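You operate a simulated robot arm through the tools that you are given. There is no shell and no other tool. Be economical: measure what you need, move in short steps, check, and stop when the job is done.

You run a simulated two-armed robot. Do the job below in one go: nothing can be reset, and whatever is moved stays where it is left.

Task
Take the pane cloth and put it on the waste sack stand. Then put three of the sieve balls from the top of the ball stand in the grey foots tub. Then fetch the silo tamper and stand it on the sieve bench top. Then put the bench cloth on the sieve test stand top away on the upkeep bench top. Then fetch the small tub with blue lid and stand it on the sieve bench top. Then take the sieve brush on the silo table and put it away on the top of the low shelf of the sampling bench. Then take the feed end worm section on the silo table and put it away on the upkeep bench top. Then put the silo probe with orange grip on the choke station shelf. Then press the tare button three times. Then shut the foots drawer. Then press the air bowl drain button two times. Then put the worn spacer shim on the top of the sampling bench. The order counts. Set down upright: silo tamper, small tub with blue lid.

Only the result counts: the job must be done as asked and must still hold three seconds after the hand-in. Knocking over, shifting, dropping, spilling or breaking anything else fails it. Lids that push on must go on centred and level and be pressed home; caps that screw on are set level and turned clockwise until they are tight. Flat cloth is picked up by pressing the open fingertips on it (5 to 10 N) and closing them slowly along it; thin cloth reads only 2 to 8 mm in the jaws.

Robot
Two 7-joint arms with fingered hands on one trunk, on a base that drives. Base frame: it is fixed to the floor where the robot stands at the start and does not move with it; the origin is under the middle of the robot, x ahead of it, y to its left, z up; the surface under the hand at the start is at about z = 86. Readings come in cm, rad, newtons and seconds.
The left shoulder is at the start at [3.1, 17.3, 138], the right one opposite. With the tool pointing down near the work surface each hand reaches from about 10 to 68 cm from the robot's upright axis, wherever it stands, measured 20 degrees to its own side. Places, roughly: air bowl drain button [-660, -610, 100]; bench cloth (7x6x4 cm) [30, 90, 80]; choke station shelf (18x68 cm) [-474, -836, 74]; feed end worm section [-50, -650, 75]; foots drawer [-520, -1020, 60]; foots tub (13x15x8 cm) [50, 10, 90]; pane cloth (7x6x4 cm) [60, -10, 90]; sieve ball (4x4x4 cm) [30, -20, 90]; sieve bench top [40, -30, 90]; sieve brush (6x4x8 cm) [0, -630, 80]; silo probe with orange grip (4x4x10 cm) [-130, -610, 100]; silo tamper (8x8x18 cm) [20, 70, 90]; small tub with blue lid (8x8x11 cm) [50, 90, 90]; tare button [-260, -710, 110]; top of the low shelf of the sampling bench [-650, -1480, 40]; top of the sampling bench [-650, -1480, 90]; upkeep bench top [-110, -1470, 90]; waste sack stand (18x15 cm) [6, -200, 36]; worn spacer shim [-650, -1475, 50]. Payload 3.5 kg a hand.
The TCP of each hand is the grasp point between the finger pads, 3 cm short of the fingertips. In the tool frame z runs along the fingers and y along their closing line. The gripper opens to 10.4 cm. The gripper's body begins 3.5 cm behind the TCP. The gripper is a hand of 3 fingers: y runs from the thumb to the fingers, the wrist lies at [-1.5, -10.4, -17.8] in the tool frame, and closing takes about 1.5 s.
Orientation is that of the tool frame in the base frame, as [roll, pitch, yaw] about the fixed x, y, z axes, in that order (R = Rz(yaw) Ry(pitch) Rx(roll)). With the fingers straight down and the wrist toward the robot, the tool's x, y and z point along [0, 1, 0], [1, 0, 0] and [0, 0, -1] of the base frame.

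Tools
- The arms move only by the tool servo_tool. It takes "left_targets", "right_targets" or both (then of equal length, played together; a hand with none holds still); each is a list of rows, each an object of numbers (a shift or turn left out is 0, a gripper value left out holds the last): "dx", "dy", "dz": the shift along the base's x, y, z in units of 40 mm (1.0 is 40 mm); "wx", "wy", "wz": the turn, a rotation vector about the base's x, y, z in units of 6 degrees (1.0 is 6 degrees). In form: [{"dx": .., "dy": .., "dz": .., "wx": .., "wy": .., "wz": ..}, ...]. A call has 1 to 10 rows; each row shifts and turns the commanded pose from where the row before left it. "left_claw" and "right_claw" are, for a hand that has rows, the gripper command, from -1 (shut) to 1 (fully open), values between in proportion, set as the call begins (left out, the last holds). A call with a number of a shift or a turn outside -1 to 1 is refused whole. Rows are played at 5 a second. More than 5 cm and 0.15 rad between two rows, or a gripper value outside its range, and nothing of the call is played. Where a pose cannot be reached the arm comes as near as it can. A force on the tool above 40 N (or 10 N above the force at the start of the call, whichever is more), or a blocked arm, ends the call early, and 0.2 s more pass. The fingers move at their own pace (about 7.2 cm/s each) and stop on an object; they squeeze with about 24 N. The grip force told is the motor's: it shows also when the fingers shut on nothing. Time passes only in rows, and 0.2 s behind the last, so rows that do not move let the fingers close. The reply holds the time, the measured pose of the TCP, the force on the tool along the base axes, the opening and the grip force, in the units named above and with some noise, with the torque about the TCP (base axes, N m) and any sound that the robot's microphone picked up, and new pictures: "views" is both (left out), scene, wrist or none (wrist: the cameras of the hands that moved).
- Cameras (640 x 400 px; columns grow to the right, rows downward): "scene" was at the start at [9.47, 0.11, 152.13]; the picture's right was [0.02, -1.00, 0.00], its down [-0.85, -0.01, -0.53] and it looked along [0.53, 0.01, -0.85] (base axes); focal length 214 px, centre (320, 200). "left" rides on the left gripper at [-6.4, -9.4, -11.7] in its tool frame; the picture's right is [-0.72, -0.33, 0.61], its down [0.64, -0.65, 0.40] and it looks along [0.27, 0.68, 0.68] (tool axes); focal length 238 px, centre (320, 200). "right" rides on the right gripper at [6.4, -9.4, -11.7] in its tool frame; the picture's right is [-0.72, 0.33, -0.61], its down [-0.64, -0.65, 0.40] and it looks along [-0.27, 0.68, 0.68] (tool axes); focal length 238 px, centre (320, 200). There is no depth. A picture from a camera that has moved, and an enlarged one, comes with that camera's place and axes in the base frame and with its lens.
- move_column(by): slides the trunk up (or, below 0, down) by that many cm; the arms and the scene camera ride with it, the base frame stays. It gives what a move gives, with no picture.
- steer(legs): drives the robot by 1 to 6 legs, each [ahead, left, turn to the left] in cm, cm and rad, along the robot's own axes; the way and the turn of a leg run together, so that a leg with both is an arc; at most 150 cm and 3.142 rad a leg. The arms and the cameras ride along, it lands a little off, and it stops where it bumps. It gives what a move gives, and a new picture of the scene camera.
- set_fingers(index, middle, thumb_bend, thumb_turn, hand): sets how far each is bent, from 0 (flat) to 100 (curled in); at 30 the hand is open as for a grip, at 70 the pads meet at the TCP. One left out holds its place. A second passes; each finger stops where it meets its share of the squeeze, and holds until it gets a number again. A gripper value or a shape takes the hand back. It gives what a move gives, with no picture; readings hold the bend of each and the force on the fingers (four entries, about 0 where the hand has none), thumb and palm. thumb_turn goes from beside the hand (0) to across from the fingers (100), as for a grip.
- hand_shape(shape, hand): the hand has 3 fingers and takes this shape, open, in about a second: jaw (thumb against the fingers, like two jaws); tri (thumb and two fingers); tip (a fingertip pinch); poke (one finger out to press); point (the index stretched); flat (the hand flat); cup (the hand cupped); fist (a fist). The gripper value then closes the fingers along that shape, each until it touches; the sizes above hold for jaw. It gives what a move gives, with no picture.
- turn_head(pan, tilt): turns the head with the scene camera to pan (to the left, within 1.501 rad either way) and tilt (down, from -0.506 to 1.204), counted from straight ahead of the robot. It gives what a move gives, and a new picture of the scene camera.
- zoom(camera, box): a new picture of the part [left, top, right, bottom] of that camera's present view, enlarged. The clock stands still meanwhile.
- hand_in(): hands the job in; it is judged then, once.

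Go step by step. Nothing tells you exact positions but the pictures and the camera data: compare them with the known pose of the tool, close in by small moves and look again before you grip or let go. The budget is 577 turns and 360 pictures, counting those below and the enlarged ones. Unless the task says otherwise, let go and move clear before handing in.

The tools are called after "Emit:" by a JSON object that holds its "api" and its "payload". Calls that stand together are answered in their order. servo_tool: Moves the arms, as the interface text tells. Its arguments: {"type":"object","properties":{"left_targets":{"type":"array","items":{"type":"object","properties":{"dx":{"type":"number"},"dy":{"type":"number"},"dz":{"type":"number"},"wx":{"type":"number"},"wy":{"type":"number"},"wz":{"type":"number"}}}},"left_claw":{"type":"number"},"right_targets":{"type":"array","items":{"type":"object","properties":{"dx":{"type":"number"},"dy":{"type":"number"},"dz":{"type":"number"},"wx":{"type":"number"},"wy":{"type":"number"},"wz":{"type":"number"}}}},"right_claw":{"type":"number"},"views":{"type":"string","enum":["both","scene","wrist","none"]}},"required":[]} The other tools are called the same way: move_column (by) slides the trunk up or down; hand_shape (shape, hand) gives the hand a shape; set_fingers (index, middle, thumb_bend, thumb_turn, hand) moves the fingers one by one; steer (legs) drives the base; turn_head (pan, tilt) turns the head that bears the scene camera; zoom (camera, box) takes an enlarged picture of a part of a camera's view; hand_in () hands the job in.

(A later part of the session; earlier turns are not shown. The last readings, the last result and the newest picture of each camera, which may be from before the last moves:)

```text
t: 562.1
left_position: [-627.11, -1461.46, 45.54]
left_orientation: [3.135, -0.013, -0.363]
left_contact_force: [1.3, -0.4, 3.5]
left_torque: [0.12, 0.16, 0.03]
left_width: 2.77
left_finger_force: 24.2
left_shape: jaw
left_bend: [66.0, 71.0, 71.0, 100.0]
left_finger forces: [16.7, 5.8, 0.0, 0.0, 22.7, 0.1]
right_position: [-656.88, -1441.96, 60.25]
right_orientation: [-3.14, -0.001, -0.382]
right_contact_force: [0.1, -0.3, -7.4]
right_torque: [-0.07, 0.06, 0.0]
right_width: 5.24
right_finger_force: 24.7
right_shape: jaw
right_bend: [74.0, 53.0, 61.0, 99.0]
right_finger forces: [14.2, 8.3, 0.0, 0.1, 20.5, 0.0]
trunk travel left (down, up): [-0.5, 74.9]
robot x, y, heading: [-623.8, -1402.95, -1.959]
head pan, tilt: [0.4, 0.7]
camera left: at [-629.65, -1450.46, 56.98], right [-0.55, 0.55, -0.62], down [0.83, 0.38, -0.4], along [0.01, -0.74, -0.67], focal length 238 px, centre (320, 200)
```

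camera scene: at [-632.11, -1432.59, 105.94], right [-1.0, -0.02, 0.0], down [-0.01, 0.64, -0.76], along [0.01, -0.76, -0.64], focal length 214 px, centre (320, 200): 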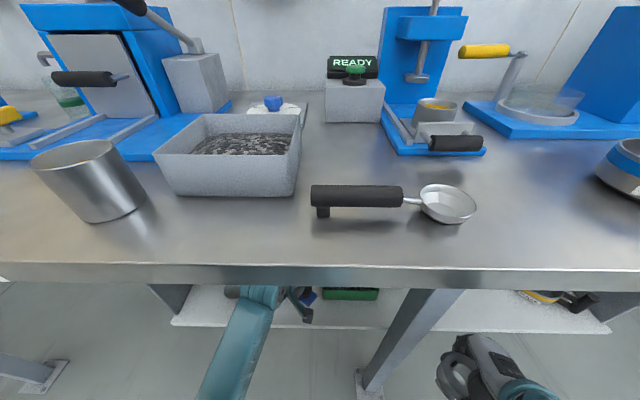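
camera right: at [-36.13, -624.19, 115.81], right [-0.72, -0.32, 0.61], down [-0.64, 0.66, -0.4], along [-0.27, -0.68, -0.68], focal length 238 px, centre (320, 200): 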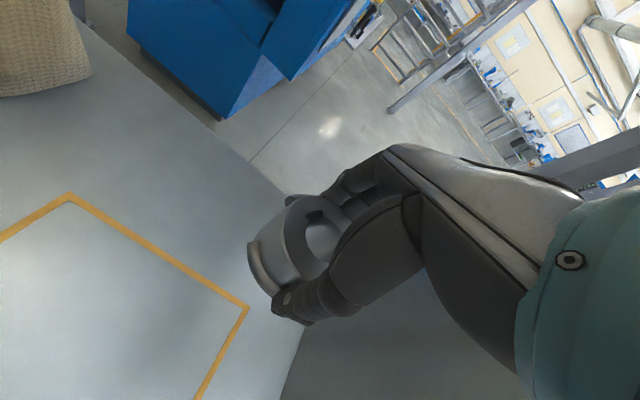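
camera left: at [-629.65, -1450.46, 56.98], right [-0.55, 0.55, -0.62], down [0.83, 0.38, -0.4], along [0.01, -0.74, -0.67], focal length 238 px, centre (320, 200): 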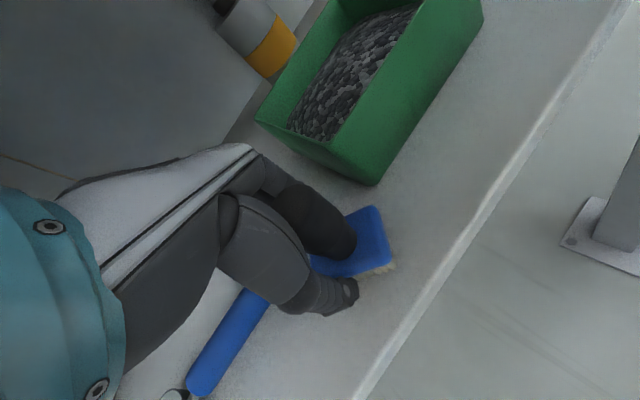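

Emit:
{"api": "servo_tool", "payload": {"left_targets": [{"dz": -0.05}, {}], "views": "none"}}

Emit:
{"api": "servo_tool", "payload": {"left_targets": [{}, {}, {}, {}, {}], "left_claw": 0.3, "views": "wrist"}}

```text
t: 562.7
left_position: [-627.11, -1461.62, 45.48]
left_orientation: [3.133, -0.013, -0.363]
left_contact_force: [4.5, 1.1, 11.6]
left_torque: [0.25, 0.38, -0.14]
left_width: 2.74
left_finger_force: 23.7
left_shape: jaw
left_bend: [66.0, 71.0, 71.0, 100.0]
left_finger forces: [16.9, 5.7, 0.0, 0.0, 27.1, 0.0]
right_position: [-656.92, -1441.89, 60.39]
right_orientation: [-3.141, 0.001, -0.382]
right_contact_force: [0.6, 0.3, -7.4]
right_torque: [-0.05, 0.06, 0.0]
right_width: 5.22
right_finger_force: 23.7
right_shape: jaw
right_bend: [74.0, 53.0, 61.0, 99.0]
right_finger forces: [14.2, 8.2, 0.0, 0.0, 20.5, 0.0]
trunk travel left (down, up): [-0.5, 74.9]
robot x, y, heading: [-623.97, -1403.17, -1.952]
head pan, tilt: [0.4, 0.7]
```

```text
t: 563.9
left_position: [-626.97, -1461.44, 45.27]
left_orientation: [3.137, -0.013, -0.365]
left_contact_force: [-0.3, 0.2, 0.4]
left_torque: [-0.01, 0.03, 0.0]
left_width: 6.71
left_finger_force: 0.1
left_shape: jaw
left_bend: [28.0, 39.0, 62.0, 100.0]
left_finger forces: [0.0, 0.0, 0.0, 0.1, 0.1, 0.0]
right_position: [-656.85, -1441.89, 60.44]
right_orientation: [-3.138, -0.001, -0.382]
right_contact_force: [-0.7, 1.2, -6.3]
right_torque: [-0.06, 0.02, -0.02]
right_width: 5.23
right_finger_force: 23.9
right_shape: jaw
right_bend: [74.0, 53.0, 61.0, 99.0]
right_finger forces: [14.2, 8.2, 0.1, 0.1, 20.6, 0.0]
trunk travel left (down, up): [-0.5, 74.9]
robot x, y, heading: [-624.3, -1403.2, -1.955]
head pan, tilt: [0.4, 0.7]
camera left: at [-629.67, -1450.47, 56.73], right [-0.55, 0.56, -0.62], down [0.84, 0.38, -0.4], along [0.01, -0.74, -0.67], focal length 238 px, centre (320, 200)
```

left: 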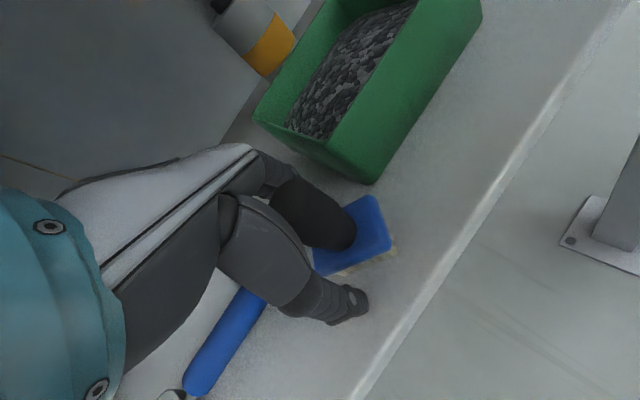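

Emit:
{"api": "servo_tool", "payload": {"left_targets": [{"dz": 0.6}, {"dz": 0.8}, {"dz": 0.6}], "views": "wrist"}}

```text
t: 564.7
left_position: [-626.94, -1461.54, 53.18]
left_orientation: [3.137, -0.012, -0.361]
left_contact_force: [0.0, -0.7, -0.4]
left_torque: [-0.01, 0.03, 0.01]
left_width: 6.73
left_finger_force: 0.2
left_shape: jaw
left_bend: [28.0, 39.0, 62.0, 100.0]
left_finger forces: [0.0, 0.0, 0.0, 0.0, 0.0, 0.0]
right_position: [-656.8, -1441.83, 60.47]
right_orientation: [-3.137, 0.0, -0.383]
right_contact_force: [-0.7, -0.9, -6.9]
right_torque: [-0.03, 0.06, -0.03]
right_width: 5.24
right_finger_force: 23.9
right_shape: jaw
right_bend: [74.0, 53.0, 61.0, 99.0]
right_finger forces: [14.2, 8.3, 0.0, 0.1, 20.5, 0.0]
trunk travel left (down, up): [-0.5, 74.9]
robot x, y, heading: [-623.84, -1403.23, -1.946]
head pan, tilt: [0.4, 0.7]
camera left: at [-629.63, -1450.49, 64.72], right [-0.55, 0.56, -0.62], down [0.84, 0.38, -0.4], along [0.01, -0.74, -0.67], focal length 238 px, centre (320, 200)
```

left: 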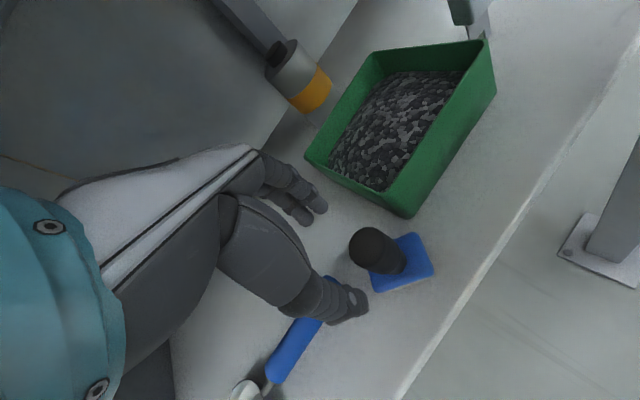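

Brush is placed on the low shelf. Back out, raise the trunk, and head to the upkeep bench with the worm section.

Emit:
{"api": "steer", "payload": {"legs": [[-68, -26, 0]]}}

Emit:
{"api": "move_column", "payload": {"by": 40}}

Emit:
{"api": "move_column", "payload": {"by": 7}}

Emit:
{"api": "steer", "payload": {"legs": [[0, 0, 0.38], [0, 150, 0], [0, 150, 0], [0, 140, 0]]}}

```text
t: 568.7
left_position: [-625.01, -1387.95, 53.21]
left_orientation: [3.137, -0.014, -0.357]
left_contact_force: [0.4, 1.0, -0.2]
left_torque: [0.0, 0.03, -0.01]
left_width: 6.71
left_finger_force: 0.0
left_shape: jaw
left_bend: [28.0, 39.0, 62.0, 100.0]
left_finger forces: [0.0, 0.0, 0.0, 0.0, 0.0, 0.1]
right_position: [-654.96, -1368.41, 60.27]
right_orientation: [-3.139, -0.001, -0.378]
right_contact_force: [0.6, 0.4, -7.5]
right_torque: [-0.03, 0.05, 0.02]
right_width: 5.22
right_finger_force: 24.7
right_shape: jaw
right_bend: [74.0, 53.0, 61.0, 99.0]
right_finger forces: [14.3, 8.0, 0.0, 0.1, 20.3, 0.1]
trunk travel left (down, up): [-0.5, 74.9]
robot x, y, heading: [-622.47, -1329.55, -1.953]
head pan, tilt: [0.4, 0.7]
camera scene: at [-630.24, -1358.91, 105.94], right [-1.0, -0.02, 0.0], down [-0.01, 0.64, -0.76], along [0.02, -0.76, -0.64], focal length 214 px, centre (320, 200)
```

scene: 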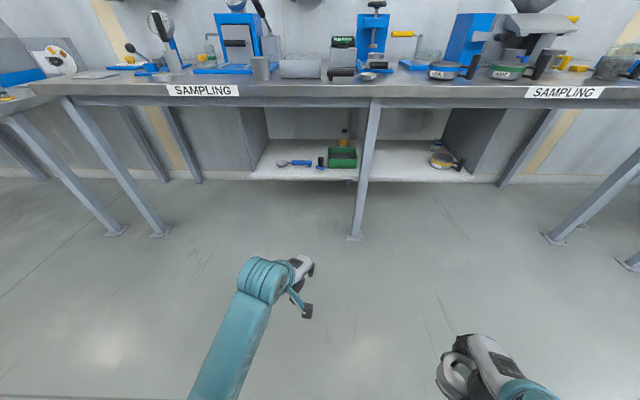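

```text
t: 572.5
left_position: [-624.97, -1387.91, 93.23]
left_orientation: [3.139, -0.011, -0.357]
left_contact_force: [0.3, 0.3, 0.4]
left_torque: [0.01, -0.02, -0.02]
left_width: 6.72
left_finger_force: 0.0
left_shape: jaw
left_bend: [28.0, 39.0, 62.0, 100.0]
left_finger forces: [0.0, 0.0, 0.1, 0.1, 0.0, 0.0]
right_position: [-654.99, -1368.4, 100.37]
right_orientation: [-3.139, 0.0, -0.377]
right_contact_force: [-0.3, 1.1, -6.5]
right_torque: [-0.02, 0.05, 0.01]
right_width: 5.22
right_finger_force: 24.0
right_shape: jaw
right_bend: [74.0, 53.0, 61.0, 99.0]
right_finger forces: [14.2, 8.1, 0.0, 0.0, 20.4, 0.0]
trunk travel left (down, up): [-40.5, 34.9]
robot x, y, heading: [-622.51, -1329.58, -1.95]
head pan, tilt: [0.4, 0.7]
```

```text
t: 573.6
left_position: [-624.98, -1387.84, 100.19]
left_orientation: [3.141, -0.012, -0.359]
left_contact_force: [-0.2, 0.1, 0.2]
left_torque: [0.02, -0.03, 0.01]
left_width: 6.73
left_finger_force: 0.0
left_shape: jaw
left_bend: [28.0, 39.0, 62.0, 100.0]
left_finger forces: [0.0, 0.1, 0.0, 0.0, 0.0, 0.0]
right_position: [-654.93, -1368.45, 107.34]
right_orientation: [-3.137, 0.002, -0.378]
right_contact_force: [-0.1, 0.2, -6.2]
right_torque: [-0.03, 0.04, 0.0]
right_width: 5.22
right_finger_force: 23.9
right_shape: jaw
right_bend: [74.0, 53.0, 61.0, 99.0]
right_finger forces: [14.1, 8.1, 0.0, 0.0, 20.3, 0.1]
trunk travel left (down, up): [-47.5, 27.9]
robot x, y, heading: [-622.12, -1329.56, -1.946]
head pan, tilt: [0.4, 0.7]
```

```text
t: 595.7
left_position: [-164.39, -1378.38, 100.29]
left_orientation: [3.137, -0.011, 0.033]
left_contact_force: [1.1, 0.5, 0.2]
left_torque: [0.0, -0.02, -0.02]
left_width: 6.72
left_finger_force: 0.1
left_shape: jaw
left_bend: [28.0, 39.0, 62.0, 100.0]
left_finger forces: [0.0, 0.0, 0.1, 0.0, 0.0, 0.1]
right_position: [-199.57, -1371.68, 107.28]
right_orientation: [-3.139, 0.002, 0.015]
right_contact_force: [-0.6, 0.2, -7.3]
right_torque: [-0.04, 0.03, 0.03]
right_width: 5.23
right_finger_force: 23.6
right_shape: jaw
right_bend: [74.0, 53.0, 61.0, 99.0]
right_finger forces: [14.0, 8.0, 0.0, 0.0, 20.1, 0.1]
trunk travel left (down, up): [-47.5, 27.9]
robot x, y, heading: [-184.51, -1323.4, -1.558]
head pan, tilt: [0.4, 0.7]
camera scene: at [-180.65, -1333.47, 154.58], right [-0.92, -0.4, 0.0], down [-0.26, 0.59, -0.76], along [0.31, -0.7, -0.64], focal length 214 px, centre (320, 200)
```

scene: 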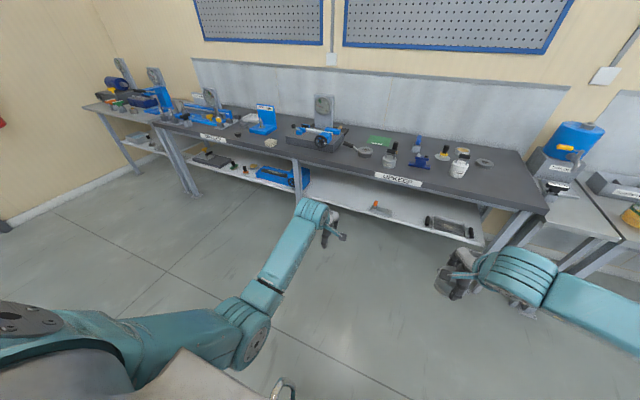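

Emit:
{"api": "zoom", "payload": {"camera": "scene", "box": [280, 90, 560, 220]}}

```text
2.29 times, centred on (420, 155) of scene
camera zoom: at [-180.65, -1333.47, 154.58], right [-0.92, -0.4, 0.0], down [-0.26, 0.59, -0.76], along [0.31, -0.7, -0.64], focal length 490 px, centre (91, 303)
```

zoom: 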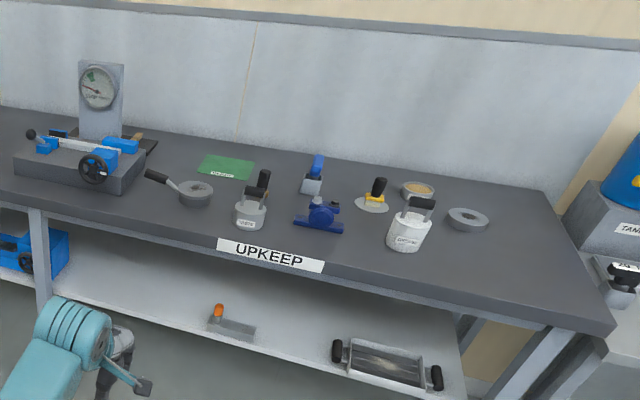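

Emit:
{"api": "servo_tool", "payload": {"left_targets": [{"dz": 0.9, "dy": 0.5}, {"dz": 0.9, "dy": 0.5}, {"dz": 0.9, "dy": 0.4}, {"dz": 0.9}], "views": "none"}}

Emit:
{"api": "steer", "payload": {"legs": [[74, -32, -0.012]]}}

Emit:
{"api": "servo_tool", "payload": {"right_targets": [{"dy": -0.9}, {"dy": -0.9}, {"dy": -0.8}], "views": "both"}}

```text
t: 596.7
left_position: [-164.56, -1372.8, 114.61]
left_orientation: [3.137, -0.012, 0.033]
left_contact_force: [-0.5, -0.6, 0.6]
left_torque: [0.01, 0.04, -0.02]
left_width: 6.75
left_finger_force: 0.0
left_shape: jaw
left_bend: [28.0, 39.0, 62.0, 100.0]
left_finger forces: [0.1, 0.0, 0.1, 0.1, 0.1, 0.0]
right_position: [-199.58, -1371.71, 107.43]
right_orientation: [-3.139, 0.0, 0.015]
right_contact_force: [-1.0, -0.5, -7.6]
right_torque: [-0.04, 0.02, -0.01]
right_width: 5.2
right_finger_force: 24.2
right_shape: jaw
right_bend: [74.0, 53.0, 61.0, 99.0]
right_finger forces: [14.2, 8.0, 0.0, 0.1, 20.3, 0.1]
trunk travel left (down, up): [-47.5, 27.9]
robot x, y, heading: [-184.15, -1323.18, -1.552]
head pan, tilt: [0.4, 0.7]
```

```text
t: 601.0
left_position: [-195.82, -1447.23, 114.63]
left_orientation: [3.138, -0.011, 0.025]
left_contact_force: [-0.3, 0.4, 0.0]
left_torque: [0.02, 0.01, 0.0]
left_width: 6.74
left_finger_force: 0.2
left_shape: jaw
left_bend: [28.0, 39.0, 62.0, 100.0]
left_finger forces: [0.0, 0.0, 0.0, 0.0, 0.0, 0.1]
right_position: [-231.02, -1445.85, 107.4]
right_orientation: [-3.139, 0.002, 0.004]
right_contact_force: [-0.6, -0.6, -6.7]
right_torque: [-0.06, 0.04, -0.03]
right_width: 5.21
right_finger_force: 24.0
right_shape: jaw
right_bend: [74.0, 53.0, 61.0, 99.0]
right_finger forces: [14.2, 8.0, 0.0, 0.0, 20.2, 0.0]
trunk travel left (down, up): [-47.5, 27.9]
robot x, y, heading: [-215.45, -1397.57, -1.567]
head pan, tilt: [0.4, 0.7]
camera scene: at [-211.63, -1407.82, 154.58], right [-0.92, -0.39, 0.0], down [-0.25, 0.59, -0.76], along [0.3, -0.7, -0.64], focal length 214 px, centre (320, 200)
```

scene: 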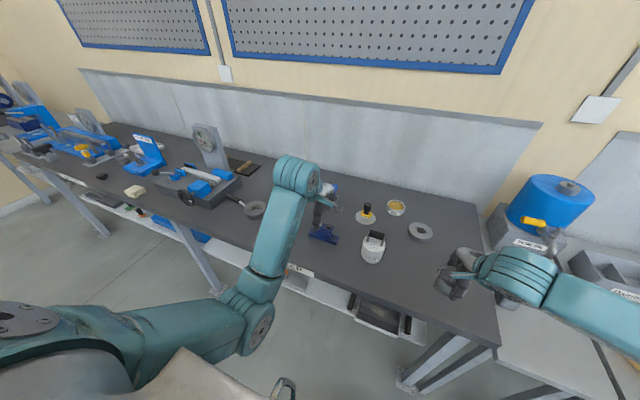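

```text
t: 601.8
left_position: [-195.67, -1447.26, 114.53]
left_orientation: [3.139, -0.013, 0.025]
left_contact_force: [-0.6, -1.1, -1.0]
left_torque: [-0.01, 0.0, -0.03]
left_width: 6.73
left_finger_force: 0.1
left_shape: jaw
left_bend: [28.0, 39.0, 62.0, 100.0]
left_finger forces: [0.0, 0.0, 0.0, 0.0, 0.0, 0.0]
right_position: [-230.78, -1456.27, 107.25]
right_orientation: [-3.136, 0.002, 0.01]
right_contact_force: [0.3, -0.3, -7.4]
right_torque: [-0.04, 0.01, 0.04]
right_width: 5.2
right_finger_force: 24.0
right_shape: jaw
right_bend: [74.0, 53.0, 61.0, 99.0]
right_finger forces: [14.6, 8.2, 0.0, 0.0, 20.7, 0.1]
trunk travel left (down, up): [-47.5, 27.9]
robot x, y, heading: [-215.11, -1397.35, -1.565]
head pan, tilt: [0.4, 0.7]
camera scene: at [-211.57, -1407.88, 154.57], right [-0.92, -0.39, 0.0], down [-0.25, 0.59, -0.76], along [0.3, -0.7, -0.64], focal length 214 px, centre (320, 200)
camera right: at [-224.53, -1447.0, 118.85], right [-0.72, -0.33, 0.61], down [-0.65, 0.65, -0.4], along [-0.27, -0.68, -0.68], focal length 238 px, centre (320, 200)
```

scene: 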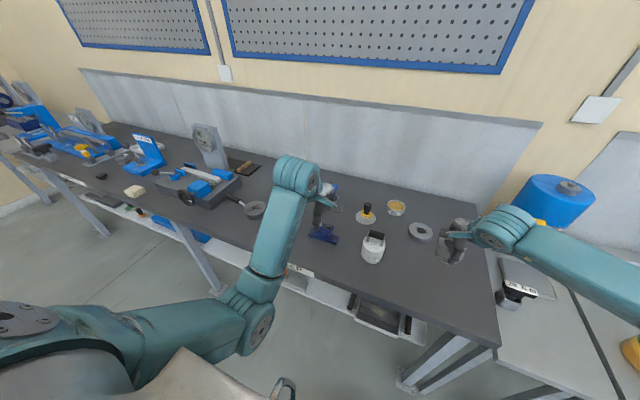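
right: 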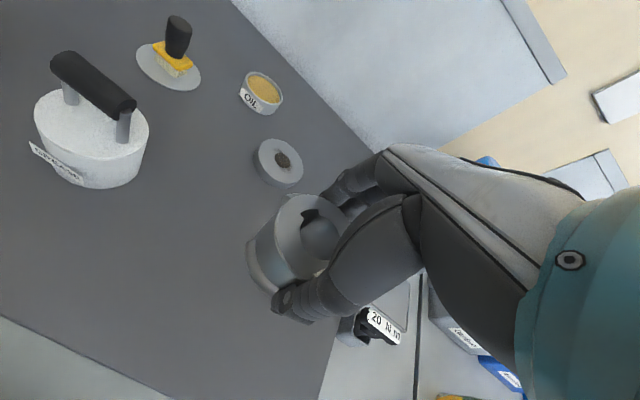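

Emit:
{"api": "servo_tool", "payload": {"right_targets": [{"dz": -0.8}, {"dz": -0.8}, {"dz": -0.8}, {"dz": -0.7}, {"dz": -0.3}], "views": "wrist"}}

Emit:
{"api": "servo_tool", "payload": {"right_targets": [{"dz": -0.15}, {"dz": -0.1}, {"dz": -0.05}, {}], "views": "none"}}

```text
t: 603.0
left_position: [-195.86, -1447.21, 114.66]
left_orientation: [3.139, -0.012, 0.022]
left_contact_force: [0.6, -0.1, -0.5]
left_torque: [-0.04, -0.03, -0.04]
left_width: 6.73
left_finger_force: 0.1
left_shape: jaw
left_bend: [28.0, 39.0, 62.0, 100.0]
left_finger forces: [0.0, 0.0, 0.0, 0.0, 0.0, 0.0]
right_position: [-230.94, -1456.28, 93.66]
right_orientation: [-3.136, 0.002, 0.003]
right_contact_force: [-0.2, -0.3, -7.0]
right_torque: [-0.04, 0.01, 0.03]
right_width: 5.21
right_finger_force: 24.1
right_shape: jaw
right_bend: [74.0, 53.0, 61.0, 99.0]
right_finger forces: [14.4, 8.0, 0.1, 0.1, 20.3, 0.0]
trunk travel left (down, up): [-47.5, 27.9]
robot x, y, heading: [-215.15, -1397.21, -1.566]
head pan, tilt: [0.4, 0.7]
camera right: at [-224.61, -1446.96, 105.25], right [-0.72, -0.33, 0.61], down [-0.65, 0.65, -0.4], along [-0.27, -0.68, -0.68], focal length 238 px, centre (320, 200)
```

right: 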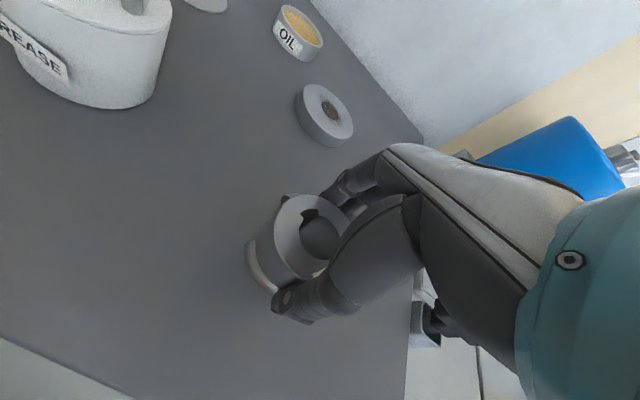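

```text
t: 604.0
left_position: [-195.77, -1447.35, 114.64]
left_orientation: [3.138, -0.013, 0.023]
left_contact_force: [0.4, -0.8, -0.5]
left_torque: [0.03, -0.03, 0.05]
left_width: 6.73
left_finger_force: 0.0
left_shape: jaw
left_bend: [28.0, 39.0, 62.0, 100.0]
left_finger forces: [0.1, 0.1, 0.0, 0.0, 0.0, 0.0]
right_position: [-230.98, -1456.19, 92.52]
right_orientation: [-3.138, 0.0, 0.006]
right_contact_force: [-0.5, 0.2, -7.2]
right_torque: [-0.06, 0.06, -0.01]
right_width: 5.21
right_finger_force: 24.2
right_shape: jaw
right_bend: [74.0, 53.0, 61.0, 99.0]
right_finger forces: [14.5, 7.9, 0.0, 0.0, 20.3, 0.1]
trunk travel left (down, up): [-47.5, 27.9]
robot x, y, heading: [-215.08, -1397.69, -1.564]
head pan, tilt: [0.4, 0.7]
```

Emit:
{"api": "servo_tool", "payload": {"right_targets": [{"dz": -0.08}, {"dz": -0.08}, {"dz": -0.08}, {}], "views": "none"}}

```text
t: 605.0
left_position: [-195.69, -1447.36, 114.67]
left_orientation: [3.137, -0.013, 0.023]
left_contact_force: [0.1, 0.2, 0.3]
left_torque: [0.01, 0.01, 0.01]
left_width: 6.74
left_finger_force: 0.0
left_shape: jaw
left_bend: [28.0, 39.0, 62.0, 100.0]
left_finger forces: [0.0, 0.1, 0.0, 0.0, 0.0, 0.0]
right_position: [-230.85, -1456.37, 91.54]
right_orientation: [-3.136, 0.001, 0.004]
right_contact_force: [0.3, 0.2, -6.3]
right_torque: [-0.08, 0.03, -0.01]
right_width: 5.2
right_finger_force: 24.3
right_shape: jaw
right_bend: [74.0, 53.0, 61.0, 99.0]
right_finger forces: [14.4, 8.0, 0.0, 0.0, 20.2, 0.1]
trunk travel left (down, up): [-47.5, 27.9]
robot x, y, heading: [-215.39, -1397.68, -1.566]
head pan, tilt: [0.4, 0.7]
```

Emit:
{"api": "servo_tool", "payload": {"right_targets": [{"dz": -0.08}, {"dz": -0.06}, {}], "views": "none"}}

Emit:
{"api": "servo_tool", "payload": {"right_targets": [{"dz": -0.06}, {"dz": -0.06}, {}], "views": "none"}}

```text
t: 605.8
left_position: [-195.75, -1447.39, 114.6]
left_orientation: [3.137, -0.012, 0.022]
left_contact_force: [-1.4, 0.3, 0.5]
left_torque: [0.0, 0.01, 0.0]
left_width: 6.71
left_finger_force: 0.1
left_shape: jaw
left_bend: [28.0, 39.0, 62.0, 100.0]
left_finger forces: [0.0, 0.0, 0.0, 0.0, 0.1, 0.1]
right_position: [-230.98, -1456.27, 91.01]
right_orientation: [-3.136, 0.0, 0.005]
right_contact_force: [-0.3, 0.6, -7.0]
right_torque: [-0.02, -0.02, -0.01]
right_width: 5.19
right_finger_force: 24.0
right_shape: jaw
right_bend: [74.0, 53.0, 61.0, 99.0]
right_finger forces: [14.4, 7.9, 0.1, 0.0, 20.2, 0.1]
trunk travel left (down, up): [-47.5, 27.9]
robot x, y, heading: [-215.36, -1397.4, -1.569]
head pan, tilt: [0.4, 0.7]
```

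```text
t: 606.6
left_position: [-195.86, -1447.24, 114.64]
left_orientation: [3.139, -0.012, 0.021]
left_contact_force: [0.3, -0.7, 0.7]
left_torque: [-0.01, 0.03, -0.03]
left_width: 6.72
left_finger_force: 0.1
left_shape: jaw
left_bend: [28.0, 39.0, 62.0, 100.0]
left_finger forces: [0.0, 0.0, 0.1, 0.1, 0.1, 0.0]
right_position: [-230.81, -1456.17, 90.5]
right_orientation: [-3.135, 0.001, 0.005]
right_contact_force: [0.7, -0.5, -7.2]
right_torque: [-0.03, 0.02, -0.01]
right_width: 5.19
right_finger_force: 24.0
right_shape: jaw
right_bend: [74.0, 53.0, 61.0, 99.0]
right_finger forces: [14.4, 7.9, 0.1, 0.0, 20.2, 0.0]
trunk travel left (down, up): [-47.5, 27.9]
robot x, y, heading: [-215.29, -1397.65, -1.573]
head pan, tilt: [0.4, 0.7]
```

Emit:
{"api": "servo_tool", "payload": {"right_targets": [{"dz": -0.06}, {"dz": -0.06}, {}], "views": "wrist"}}

```text
t: 607.4
left_position: [-195.91, -1447.28, 114.57]
left_orientation: [3.138, -0.013, 0.022]
left_contact_force: [-0.1, -0.1, -0.5]
left_torque: [-0.01, 0.0, -0.04]
left_width: 6.74
left_finger_force: 0.1
left_shape: jaw
left_bend: [28.0, 39.0, 62.0, 100.0]
left_finger forces: [0.0, 0.0, 0.0, 0.0, 0.1, 0.0]
right_position: [-230.99, -1456.21, 90.07]
right_orientation: [-3.139, 0.003, 0.005]
right_contact_force: [0.4, 0.7, -6.5]
right_torque: [-0.06, 0.02, 0.02]
right_width: 5.18
right_finger_force: 24.3
right_shape: jaw
right_bend: [74.0, 53.0, 61.0, 99.0]
right_finger forces: [14.3, 7.7, 0.0, 0.1, 20.3, 0.0]
trunk travel left (down, up): [-47.5, 27.9]
robot x, y, heading: [-215.12, -1397.76, -1.562]
head pan, tilt: [0.4, 0.7]
camera right: at [-224.61, -1446.93, 101.67], right [-0.72, -0.33, 0.61], down [-0.64, 0.65, -0.4], along [-0.27, -0.68, -0.68], focal length 238 px, centre (320, 200)
```

right: 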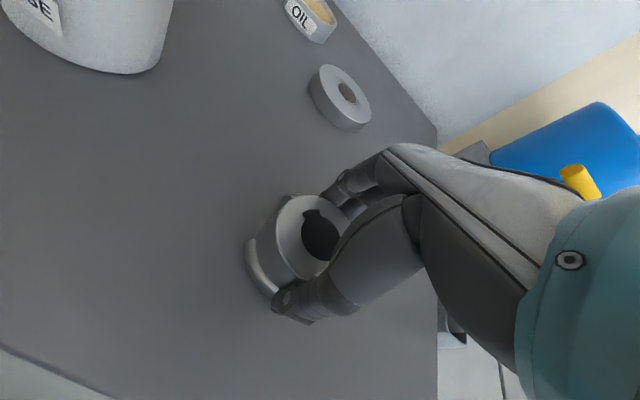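

Emit:
{"api": "servo_tool", "payload": {"right_targets": [{"dz": -0.05}, {"dz": -0.05}, {}], "views": "none"}}

Emit:
{"api": "servo_tool", "payload": {"right_targets": [{"dz": -0.05}, {"dz": -0.04}, {}], "views": "none"}}

```text
t: 608.2
left_position: [-195.84, -1447.22, 114.66]
left_orientation: [3.136, -0.013, 0.023]
left_contact_force: [0.1, 0.5, -0.4]
left_torque: [0.0, -0.01, 0.0]
left_width: 6.75
left_finger_force: 0.1
left_shape: jaw
left_bend: [28.0, 39.0, 62.0, 100.0]
left_finger forces: [0.0, 0.1, 0.0, 0.0, 0.1, 0.0]
right_position: [-230.89, -1456.22, 89.8]
right_orientation: [-3.137, 0.0, 0.006]
right_contact_force: [-2.4, 0.0, -0.5]
right_torque: [-0.12, -0.02, 0.0]
right_width: 5.19
right_finger_force: 24.6
right_shape: jaw
right_bend: [74.0, 53.0, 61.0, 99.0]
right_finger forces: [14.9, 7.9, 0.0, 0.0, 21.0, 0.1]
trunk travel left (down, up): [-47.5, 27.9]
robot x, y, heading: [-215.25, -1397.09, -1.567]
head pan, tilt: [0.4, 0.7]
```

```text
t: 609.0
left_position: [-195.78, -1447.17, 114.73]
left_orientation: [3.135, -0.013, 0.023]
left_contact_force: [-0.9, 0.5, 0.5]
left_torque: [0.0, -0.02, -0.02]
left_width: 6.71
left_finger_force: 0.1
left_shape: jaw
left_bend: [28.0, 39.0, 62.0, 100.0]
left_finger forces: [0.1, 0.0, 0.0, 0.0, 0.0, 0.0]
right_position: [-230.88, -1456.17, 89.5]
right_orientation: [3.14, -0.001, 0.005]
right_contact_force: [-2.7, -1.7, 17.5]
right_torque: [0.06, -0.06, -0.04]
right_width: 5.19
right_finger_force: 23.5
right_shape: jaw
right_bend: [74.0, 53.0, 61.0, 100.0]
right_finger forces: [16.5, 9.2, 0.0, 0.0, 23.0, 0.0]
trunk travel left (down, up): [-47.5, 27.9]
robot x, y, heading: [-215.24, -1397.74, -1.568]
head pan, tilt: [0.4, 0.7]
```

Emit:
{"api": "servo_tool", "payload": {"right_targets": [{"dz": 0.04}, {}, {}, {}, {}, {}], "right_claw": 1, "views": "none"}}

Emit:
{"api": "servo_tool", "payload": {"right_targets": [{"dz": 0.5}, {"dz": 0.8}, {"dz": 0.9}, {"dz": 0.9}, {"dz": 0.9}], "views": "wrist"}}

```text
t: 610.4
left_position: [-195.73, -1447.24, 114.76]
left_orientation: [3.137, -0.013, 0.024]
left_contact_force: [0.4, -1.0, -0.7]
left_torque: [-0.03, 0.02, 0.03]
left_width: 6.72
left_finger_force: 0.1
left_shape: jaw
left_bend: [28.0, 39.0, 62.0, 100.0]
left_finger forces: [0.1, 0.0, 0.0, 0.0, 0.1, 0.0]
right_position: [-230.9, -1456.16, 89.49]
right_orientation: [-3.136, 0.002, 0.005]
right_contact_force: [0.0, 0.3, -0.2]
right_torque: [-0.02, 0.0, 0.01]
right_width: 10.36
right_finger_force: 0.1
right_shape: jaw
right_bend: [30.0, 30.0, 30.0, 98.0]
right_finger forces: [0.0, 0.0, 0.0, 0.0, 0.1, 0.0]
trunk travel left (down, up): [-47.5, 27.9]
robot x, y, heading: [-215.38, -1397.36, -1.567]
head pan, tilt: [0.4, 0.7]
```

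```text
t: 611.6
left_position: [-195.83, -1447.21, 114.74]
left_orientation: [3.136, -0.013, 0.024]
left_contact_force: [-1.0, -0.3, 0.2]
left_torque: [0.0, -0.01, 0.01]
left_width: 6.72
left_finger_force: 0.0
left_shape: jaw
left_bend: [28.0, 39.0, 62.0, 100.0]
left_finger forces: [0.0, 0.0, 0.1, 0.0, 0.0, 0.0]
right_position: [-230.99, -1456.28, 105.51]
right_orientation: [-3.137, 0.0, 0.004]
right_contact_force: [0.3, 0.3, 0.0]
right_torque: [0.02, 0.02, 0.02]
right_width: 10.39
right_finger_force: 0.1
right_shape: jaw
right_bend: [30.0, 30.0, 30.0, 98.0]
right_finger forces: [0.0, 0.0, 0.0, 0.1, 0.0, 0.0]
trunk travel left (down, up): [-47.5, 27.9]
robot x, y, heading: [-214.99, -1397.22, -1.569]
head pan, tilt: [0.4, 0.7]
camera right: at [-224.64, -1446.87, 117.13], right [-0.72, -0.33, 0.61], down [-0.65, 0.65, -0.4], along [-0.27, -0.68, -0.68], focal length 238 px, centre (320, 200)
```

right: 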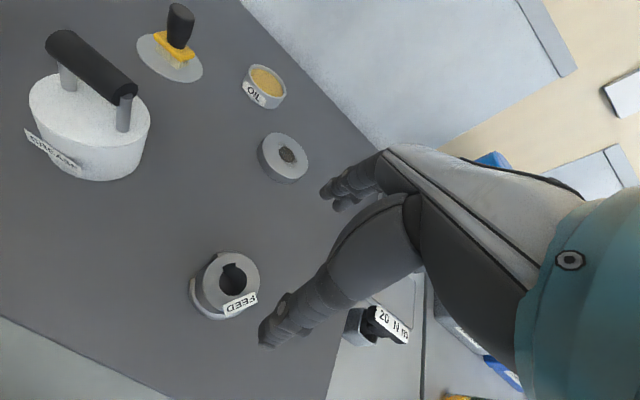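

Worm section is on the upkeep bench. Now retrace to the silo for the probe with the orange grip.

Emit:
{"api": "steer", "payload": {"legs": [[-20, 0, 0], [-130, 4, 0], [-130, 4, 0], [-123, 4, 0]]}}

Emit:
{"api": "steer", "payload": {"legs": [[-143, -36, 0], [-63, -40, 0], [-63, -40, 0], [-118, -28, 0]]}}

```text
t: 631.3
left_position: [-187.37, -1044.42, 114.62]
left_orientation: [3.137, -0.01, 0.044]
left_contact_force: [-0.8, -0.2, -0.1]
left_torque: [-0.01, -0.01, 0.0]
left_width: 6.72
left_finger_force: 0.2
left_shape: jaw
left_bend: [28.0, 39.0, 62.0, 100.0]
left_finger forces: [0.1, 0.1, 0.0, 0.0, 0.0, 0.1]
right_position: [-222.38, -1054.42, 105.43]
right_orientation: [-3.138, 0.002, 0.028]
right_contact_force: [-0.1, 0.1, 0.3]
right_torque: [0.05, 0.02, 0.0]
right_width: 10.39
right_finger_force: 0.1
right_shape: jaw
right_bend: [30.0, 30.0, 30.0, 98.0]
right_finger forces: [0.0, 0.0, 0.0, 0.0, 0.0, 0.0]
trunk travel left (down, up): [-47.5, 27.9]
robot x, y, heading: [-207.62, -995.51, -1.543]
head pan, tilt: [0.4, 0.7]
camera scene: at [-203.98, -1005.43, 154.59], right [-0.91, -0.41, 0.0], down [-0.27, 0.59, -0.77], along [0.32, -0.7, -0.64], focal length 214 px, centre (320, 200)
```

scene: 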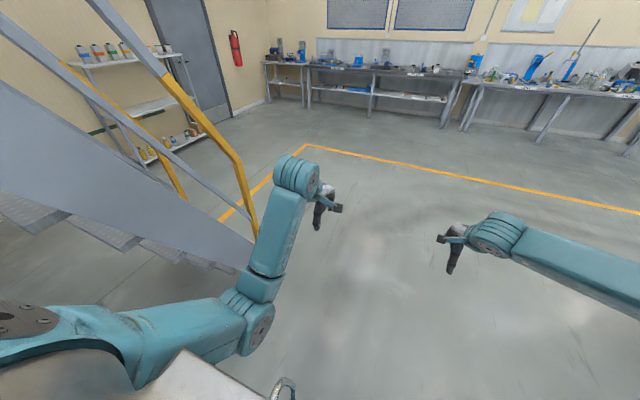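

```text
t: 651.6
left_position: [-343.19, -662.69, 114.56]
left_orientation: [3.136, -0.013, 0.053]
left_contact_force: [0.3, 0.5, -0.8]
left_torque: [0.03, -0.02, -0.03]
left_width: 6.74
left_finger_force: 0.1
left_shape: jaw
left_bend: [28.0, 39.0, 62.0, 100.0]
left_finger forces: [0.0, 0.1, 0.1, 0.0, 0.0, 0.0]
right_position: [-378.03, -672.88, 105.44]
right_orientation: [-3.136, 0.001, 0.038]
right_contact_force: [0.4, -0.5, 0.3]
right_torque: [0.0, 0.01, -0.01]
right_width: 10.38
right_finger_force: 0.0
right_shape: jaw
right_bend: [30.0, 30.0, 30.0, 98.0]
right_finger forces: [0.0, 0.1, 0.0, 0.1, 0.0, 0.0]
trunk travel left (down, up): [-47.5, 27.9]
robot x, y, heading: [-364.04, -613.96, -1.532]
head pan, tilt: [0.4, 0.7]
camera scene: at [-360.16, -623.7, 154.59], right [-0.91, -0.42, 0.0], down [-0.27, 0.58, -0.77], along [0.32, -0.69, -0.64], focal length 214 px, centre (320, 200)
```

scene: 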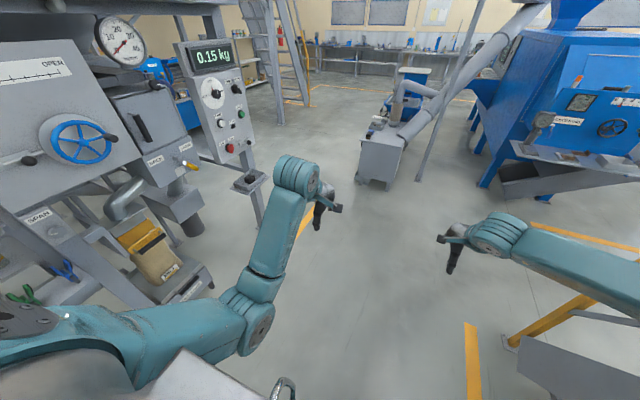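

Emit:
{"api": "steer", "payload": {"legs": [[-115, 0, -0.035], [0, 120, 0], [0, 115, 0]]}}

Emit:
{"api": "turn_head", "payload": {"pan": 0, "tilt": 0.6}}

```text
t: 655.2
left_position: [-339.71, -596.68, 113.75]
left_orientation: [-3.132, -0.002, 0.133]
left_contact_force: [0.9, 0.5, -0.2]
left_torque: [-0.01, 0.03, -0.04]
left_width: 6.74
left_finger_force: 0.0
left_shape: jaw
left_bend: [28.0, 39.0, 62.0, 100.0]
left_finger forces: [0.0, 0.0, 0.0, 0.0, 0.0, 0.0]
right_position: [-369.73, -609.42, 106.94]
right_orientation: [3.124, -0.012, 0.178]
right_contact_force: [-2.3, -0.8, -0.5]
right_torque: [0.02, -0.18, 0.03]
right_width: 10.37
right_finger_force: 0.1
right_shape: jaw
right_bend: [30.0, 30.0, 30.0, 97.0]
right_finger forces: [0.1, 0.0, 0.1, 0.0, 0.0, 0.0]
trunk travel left (down, up): [-47.5, 27.9]
robot x, y, heading: [-365.18, -548.51, -1.455]
head pan, tilt: [0.4, 0.7]
stopped in leg 1: the robot was blocked; the commanded pose is now the measured one
camera scene: at [-359.23, -559.67, 154.38], right [-0.87, -0.49, 0.0], down [-0.33, 0.57, -0.75], along [0.37, -0.66, -0.66], focal length 214 px, centre (320, 200)
```

scene: 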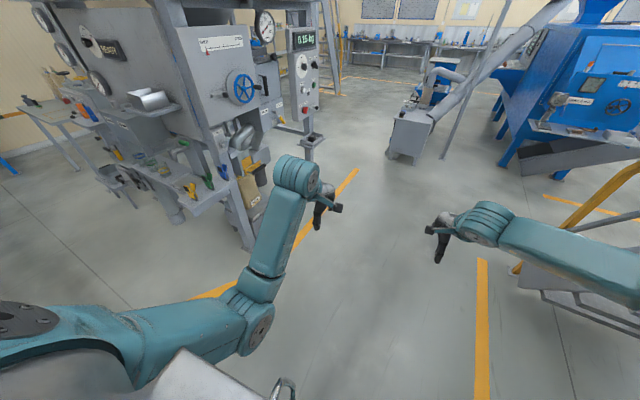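

```text
t: 656.1
left_position: [-339.59, -596.55, 113.73]
left_orientation: [-3.132, -0.002, 0.13]
left_contact_force: [-0.2, -0.3, -1.0]
left_torque: [-0.02, 0.0, 0.01]
left_width: 6.72
left_finger_force: 0.0
left_shape: jaw
left_bend: [28.0, 39.0, 62.0, 100.0]
left_finger forces: [0.1, 0.0, 0.0, 0.0, 0.0, 0.1]
right_position: [-369.74, -609.15, 106.91]
right_orientation: [3.124, -0.004, 0.176]
right_contact_force: [-0.3, -0.2, -0.8]
right_torque: [-0.01, -0.01, -0.04]
right_width: 10.39
right_finger_force: 0.0
right_shape: jaw
right_bend: [30.0, 30.0, 30.0, 97.0]
right_finger forces: [0.0, 0.0, 0.0, 0.1, 0.1, 0.0]
trunk travel left (down, up): [-47.5, 27.9]
robot x, y, heading: [-365.67, -547.97, -1.459]
head pan, tilt: [0.0, 0.6]
camera scene: at [-362.16, -560.83, 155.27], right [-0.99, -0.11, 0.01], down [-0.07, 0.57, -0.82], along [0.09, -0.81, -0.58], focal length 214 px, centre (320, 200)
```

scene: 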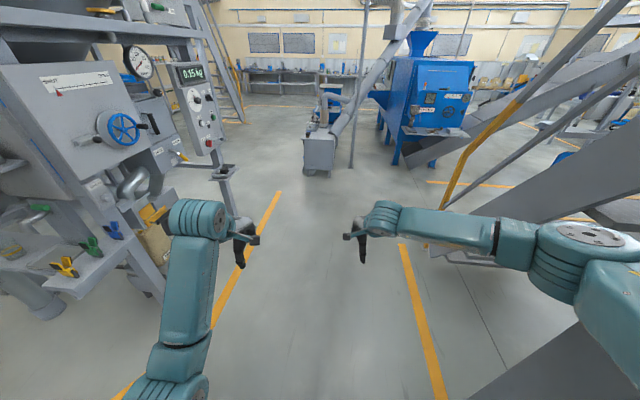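

I touched a fixed stair post with the right side. Move left away from it, then back and across.

Emit:
{"api": "steer", "payload": {"legs": [[5, 30, 0], [0, 10, -0.11], [-50, 0, 0], [0, 110, 0], [0, 90, 0]]}}

Emit:
{"api": "turn_head", "payload": {"pan": 0.2, "tilt": 0.6}}

```text
t: 671.0
left_position: [-106.44, -547.85, 114.74]
left_orientation: [3.136, -0.013, 0.022]
left_contact_force: [-0.6, 0.0, -0.4]
left_torque: [-0.02, 0.01, 0.01]
left_width: 6.75
left_finger_force: 0.0
left_shape: jaw
left_bend: [28.0, 39.0, 62.0, 100.0]
left_finger forces: [0.0, 0.0, 0.0, 0.0, 0.1, 0.0]
right_position: [-138.57, -557.46, 107.6]
right_orientation: [3.109, -0.011, 0.053]
right_contact_force: [0.0, -0.2, -0.4]
right_torque: [-0.01, 0.0, 0.03]
right_width: 10.39
right_finger_force: 0.0
right_shape: jaw
right_bend: [30.0, 30.0, 30.0, 97.0]
right_finger forces: [0.1, 0.1, 0.0, 0.0, 0.0, 0.1]
trunk travel left (down, up): [-47.5, 27.9]
robot x, y, heading: [-126.02, -498.5, -1.563]
head pan, tilt: [0.0, 0.6]
camera scene: at [-125.55, -509.4, 155.45], right [-1.0, -0.01, 0.0], down [0.0, 0.56, -0.83], along [0.0, -0.83, -0.56], focal length 214 px, centre (320, 200)
```

scene: 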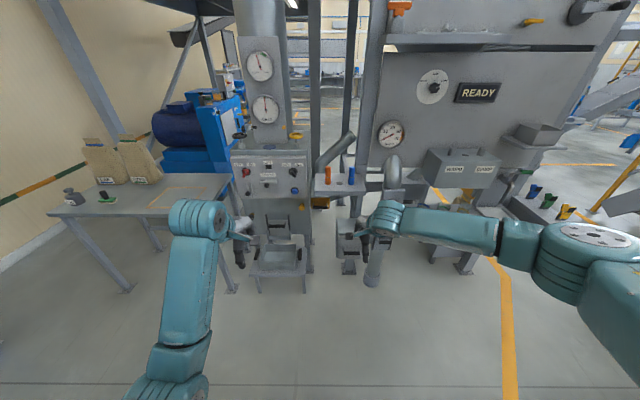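

```text
t: 671.7
left_position: [-106.69, -547.82, 114.7]
left_orientation: [3.136, -0.011, 0.023]
left_contact_force: [-0.1, 0.0, 0.6]
left_torque: [0.02, 0.03, -0.01]
left_width: 6.74
left_finger_force: 0.2
left_shape: jaw
left_bend: [28.0, 39.0, 62.0, 100.0]
left_finger forces: [0.1, 0.0, 0.1, 0.0, 0.0, 0.0]
right_position: [-138.65, -557.34, 107.56]
right_orientation: [3.109, -0.014, 0.054]
right_contact_force: [0.3, -0.3, -0.2]
right_torque: [-0.02, 0.0, -0.01]
right_width: 10.37
right_finger_force: 0.0
right_shape: jaw
right_bend: [30.0, 30.0, 30.0, 97.0]
right_finger forces: [0.0, 0.0, 0.0, 0.1, 0.0, 0.0]
trunk travel left (down, up): [-47.5, 27.9]
robot x, y, heading: [-126.15, -498.09, -1.564]
head pan, tilt: [0.201, 0.6]
camera scene: at [-123.83, -509.22, 155.45], right [-0.98, -0.2, 0.0], down [-0.12, 0.55, -0.83], along [0.17, -0.81, -0.56], focal length 214 px, centre (320, 200)
```

scene: 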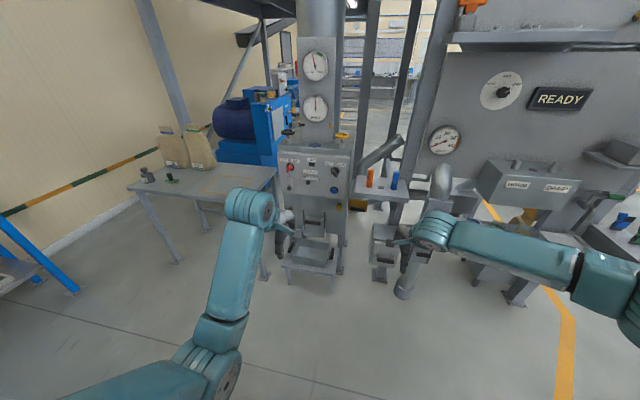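

Emit:
{"api": "zoom", "payload": {"camera": "scene", "box": [330, 120, 460, 240]}}

```text
3.33 times, centred on (395, 180) of scene
camera zoom: at [-123.83, -509.22, 155.45], right [-0.98, -0.2, 0.0], down [-0.12, 0.55, -0.83], along [0.17, -0.81, -0.56], focal length 715 px, centre (70, 267)
```

zoom: 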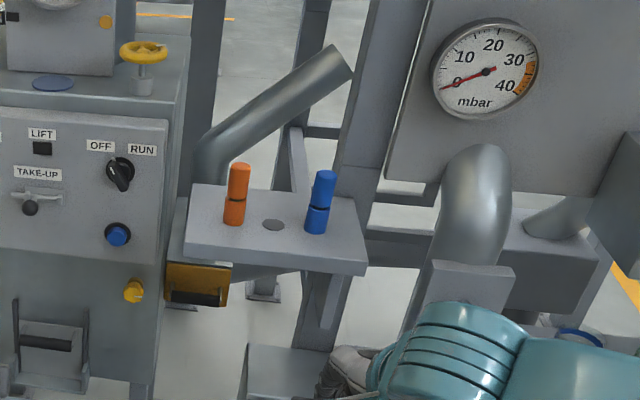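

Emit:
{"api": "servo_tool", "payload": {"right_targets": [{"dz": 0.9, "dx": -0.5, "dy": 0.3, "wx": 0.3, "wy": 0.1, "wz": -0.5}, {"dz": 0.9, "dx": -0.4, "dy": 0.3}, {"dz": 0.9}], "left_targets": [{"dz": 0.4, "dy": 0.5}, {"dz": 0.4, "dy": 0.4}, {"dx": 0.3}], "views": "none"}}

Emit:
{"api": "steer", "payload": {"legs": [[45, 12, -0.007]]}}

Emit:
{"api": "zoom", "payload": {"camera": "right", "box": [0, 0, 640, 400]}}

```text
t: 672.5
left_position: [-105.16, -544.26, 117.87]
left_orientation: [3.137, -0.011, 0.023]
left_contact_force: [0.1, 0.3, 0.2]
left_torque: [-0.02, -0.01, 0.04]
left_width: 6.73
left_finger_force: 0.0
left_shape: jaw
left_bend: [28.0, 39.0, 62.0, 100.0]
left_finger forces: [0.0, 0.0, 0.0, 0.0, 0.1, 0.1]
right_position: [-142.12, -554.93, 118.44]
right_orientation: [-3.14, -0.002, 0.001]
right_contact_force: [0.2, 0.7, -0.9]
right_torque: [-0.01, -0.01, 0.0]
right_width: 10.38
right_finger_force: 0.0
right_shape: jaw
right_bend: [30.0, 30.0, 30.0, 97.0]
right_finger forces: [0.0, 0.0, 0.1, 0.0, 0.1, 0.1]
trunk travel left (down, up): [-47.5, 27.9]
robot x, y, heading: [-125.85, -498.22, -1.563]
head pan, tilt: [0.201, 0.6]
```

```text
t: 675.3
left_position: [-93.46, -589.67, 117.83]
left_orientation: [3.137, -0.012, 0.015]
left_contact_force: [0.2, 0.0, -0.3]
left_torque: [0.01, -0.02, 0.01]
left_width: 6.74
left_finger_force: 0.0
left_shape: jaw
left_bend: [28.0, 39.0, 62.0, 100.0]
left_finger forces: [0.0, 0.0, 0.0, 0.1, 0.0, 0.0]
right_position: [-130.5, -600.25, 118.37]
right_orientation: [-3.14, -0.004, -0.005]
right_contact_force: [-0.1, 0.1, 0.6]
right_torque: [-0.01, -0.02, -0.01]
right_width: 10.38
right_finger_force: 0.1
right_shape: jaw
right_bend: [30.0, 30.0, 30.0, 97.0]
right_finger forces: [0.0, 0.0, 0.1, 0.1, 0.0, 0.1]
trunk travel left (down, up): [-47.5, 27.9]
robot x, y, heading: [-113.86, -543.44, -1.574]
head pan, tilt: [0.201, 0.6]
camera scene: at [-111.75, -554.51, 155.45], right [-0.98, -0.2, 0.0], down [-0.11, 0.55, -0.82], along [0.16, -0.81, -0.57], focal length 214 px, centre (320, 200)
```

scene: 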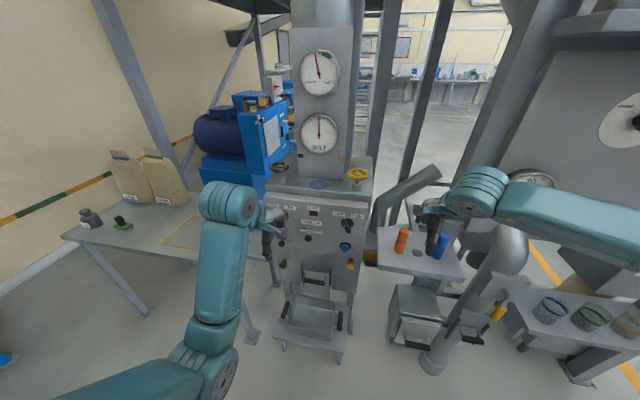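

```text
1.00 times, centred on (320, 200) of right (not enlarged: the box is as wide or as high as the picture)
camera zoom: at [-124.1, -590.86, 129.94], right [-0.72, -0.32, 0.61], down [-0.64, 0.66, -0.41], along [-0.27, -0.68, -0.68], focal length 238 px, centre (320, 200)
```

zoom: 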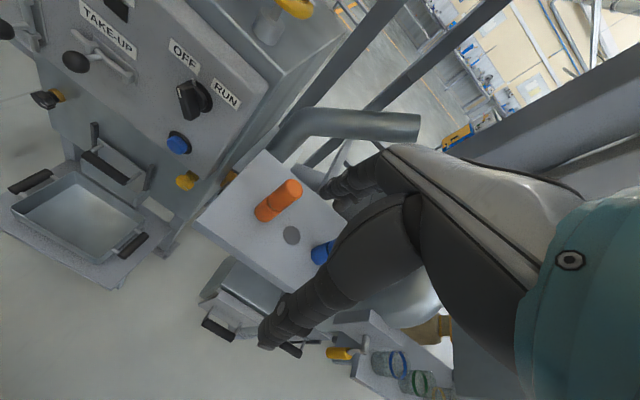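

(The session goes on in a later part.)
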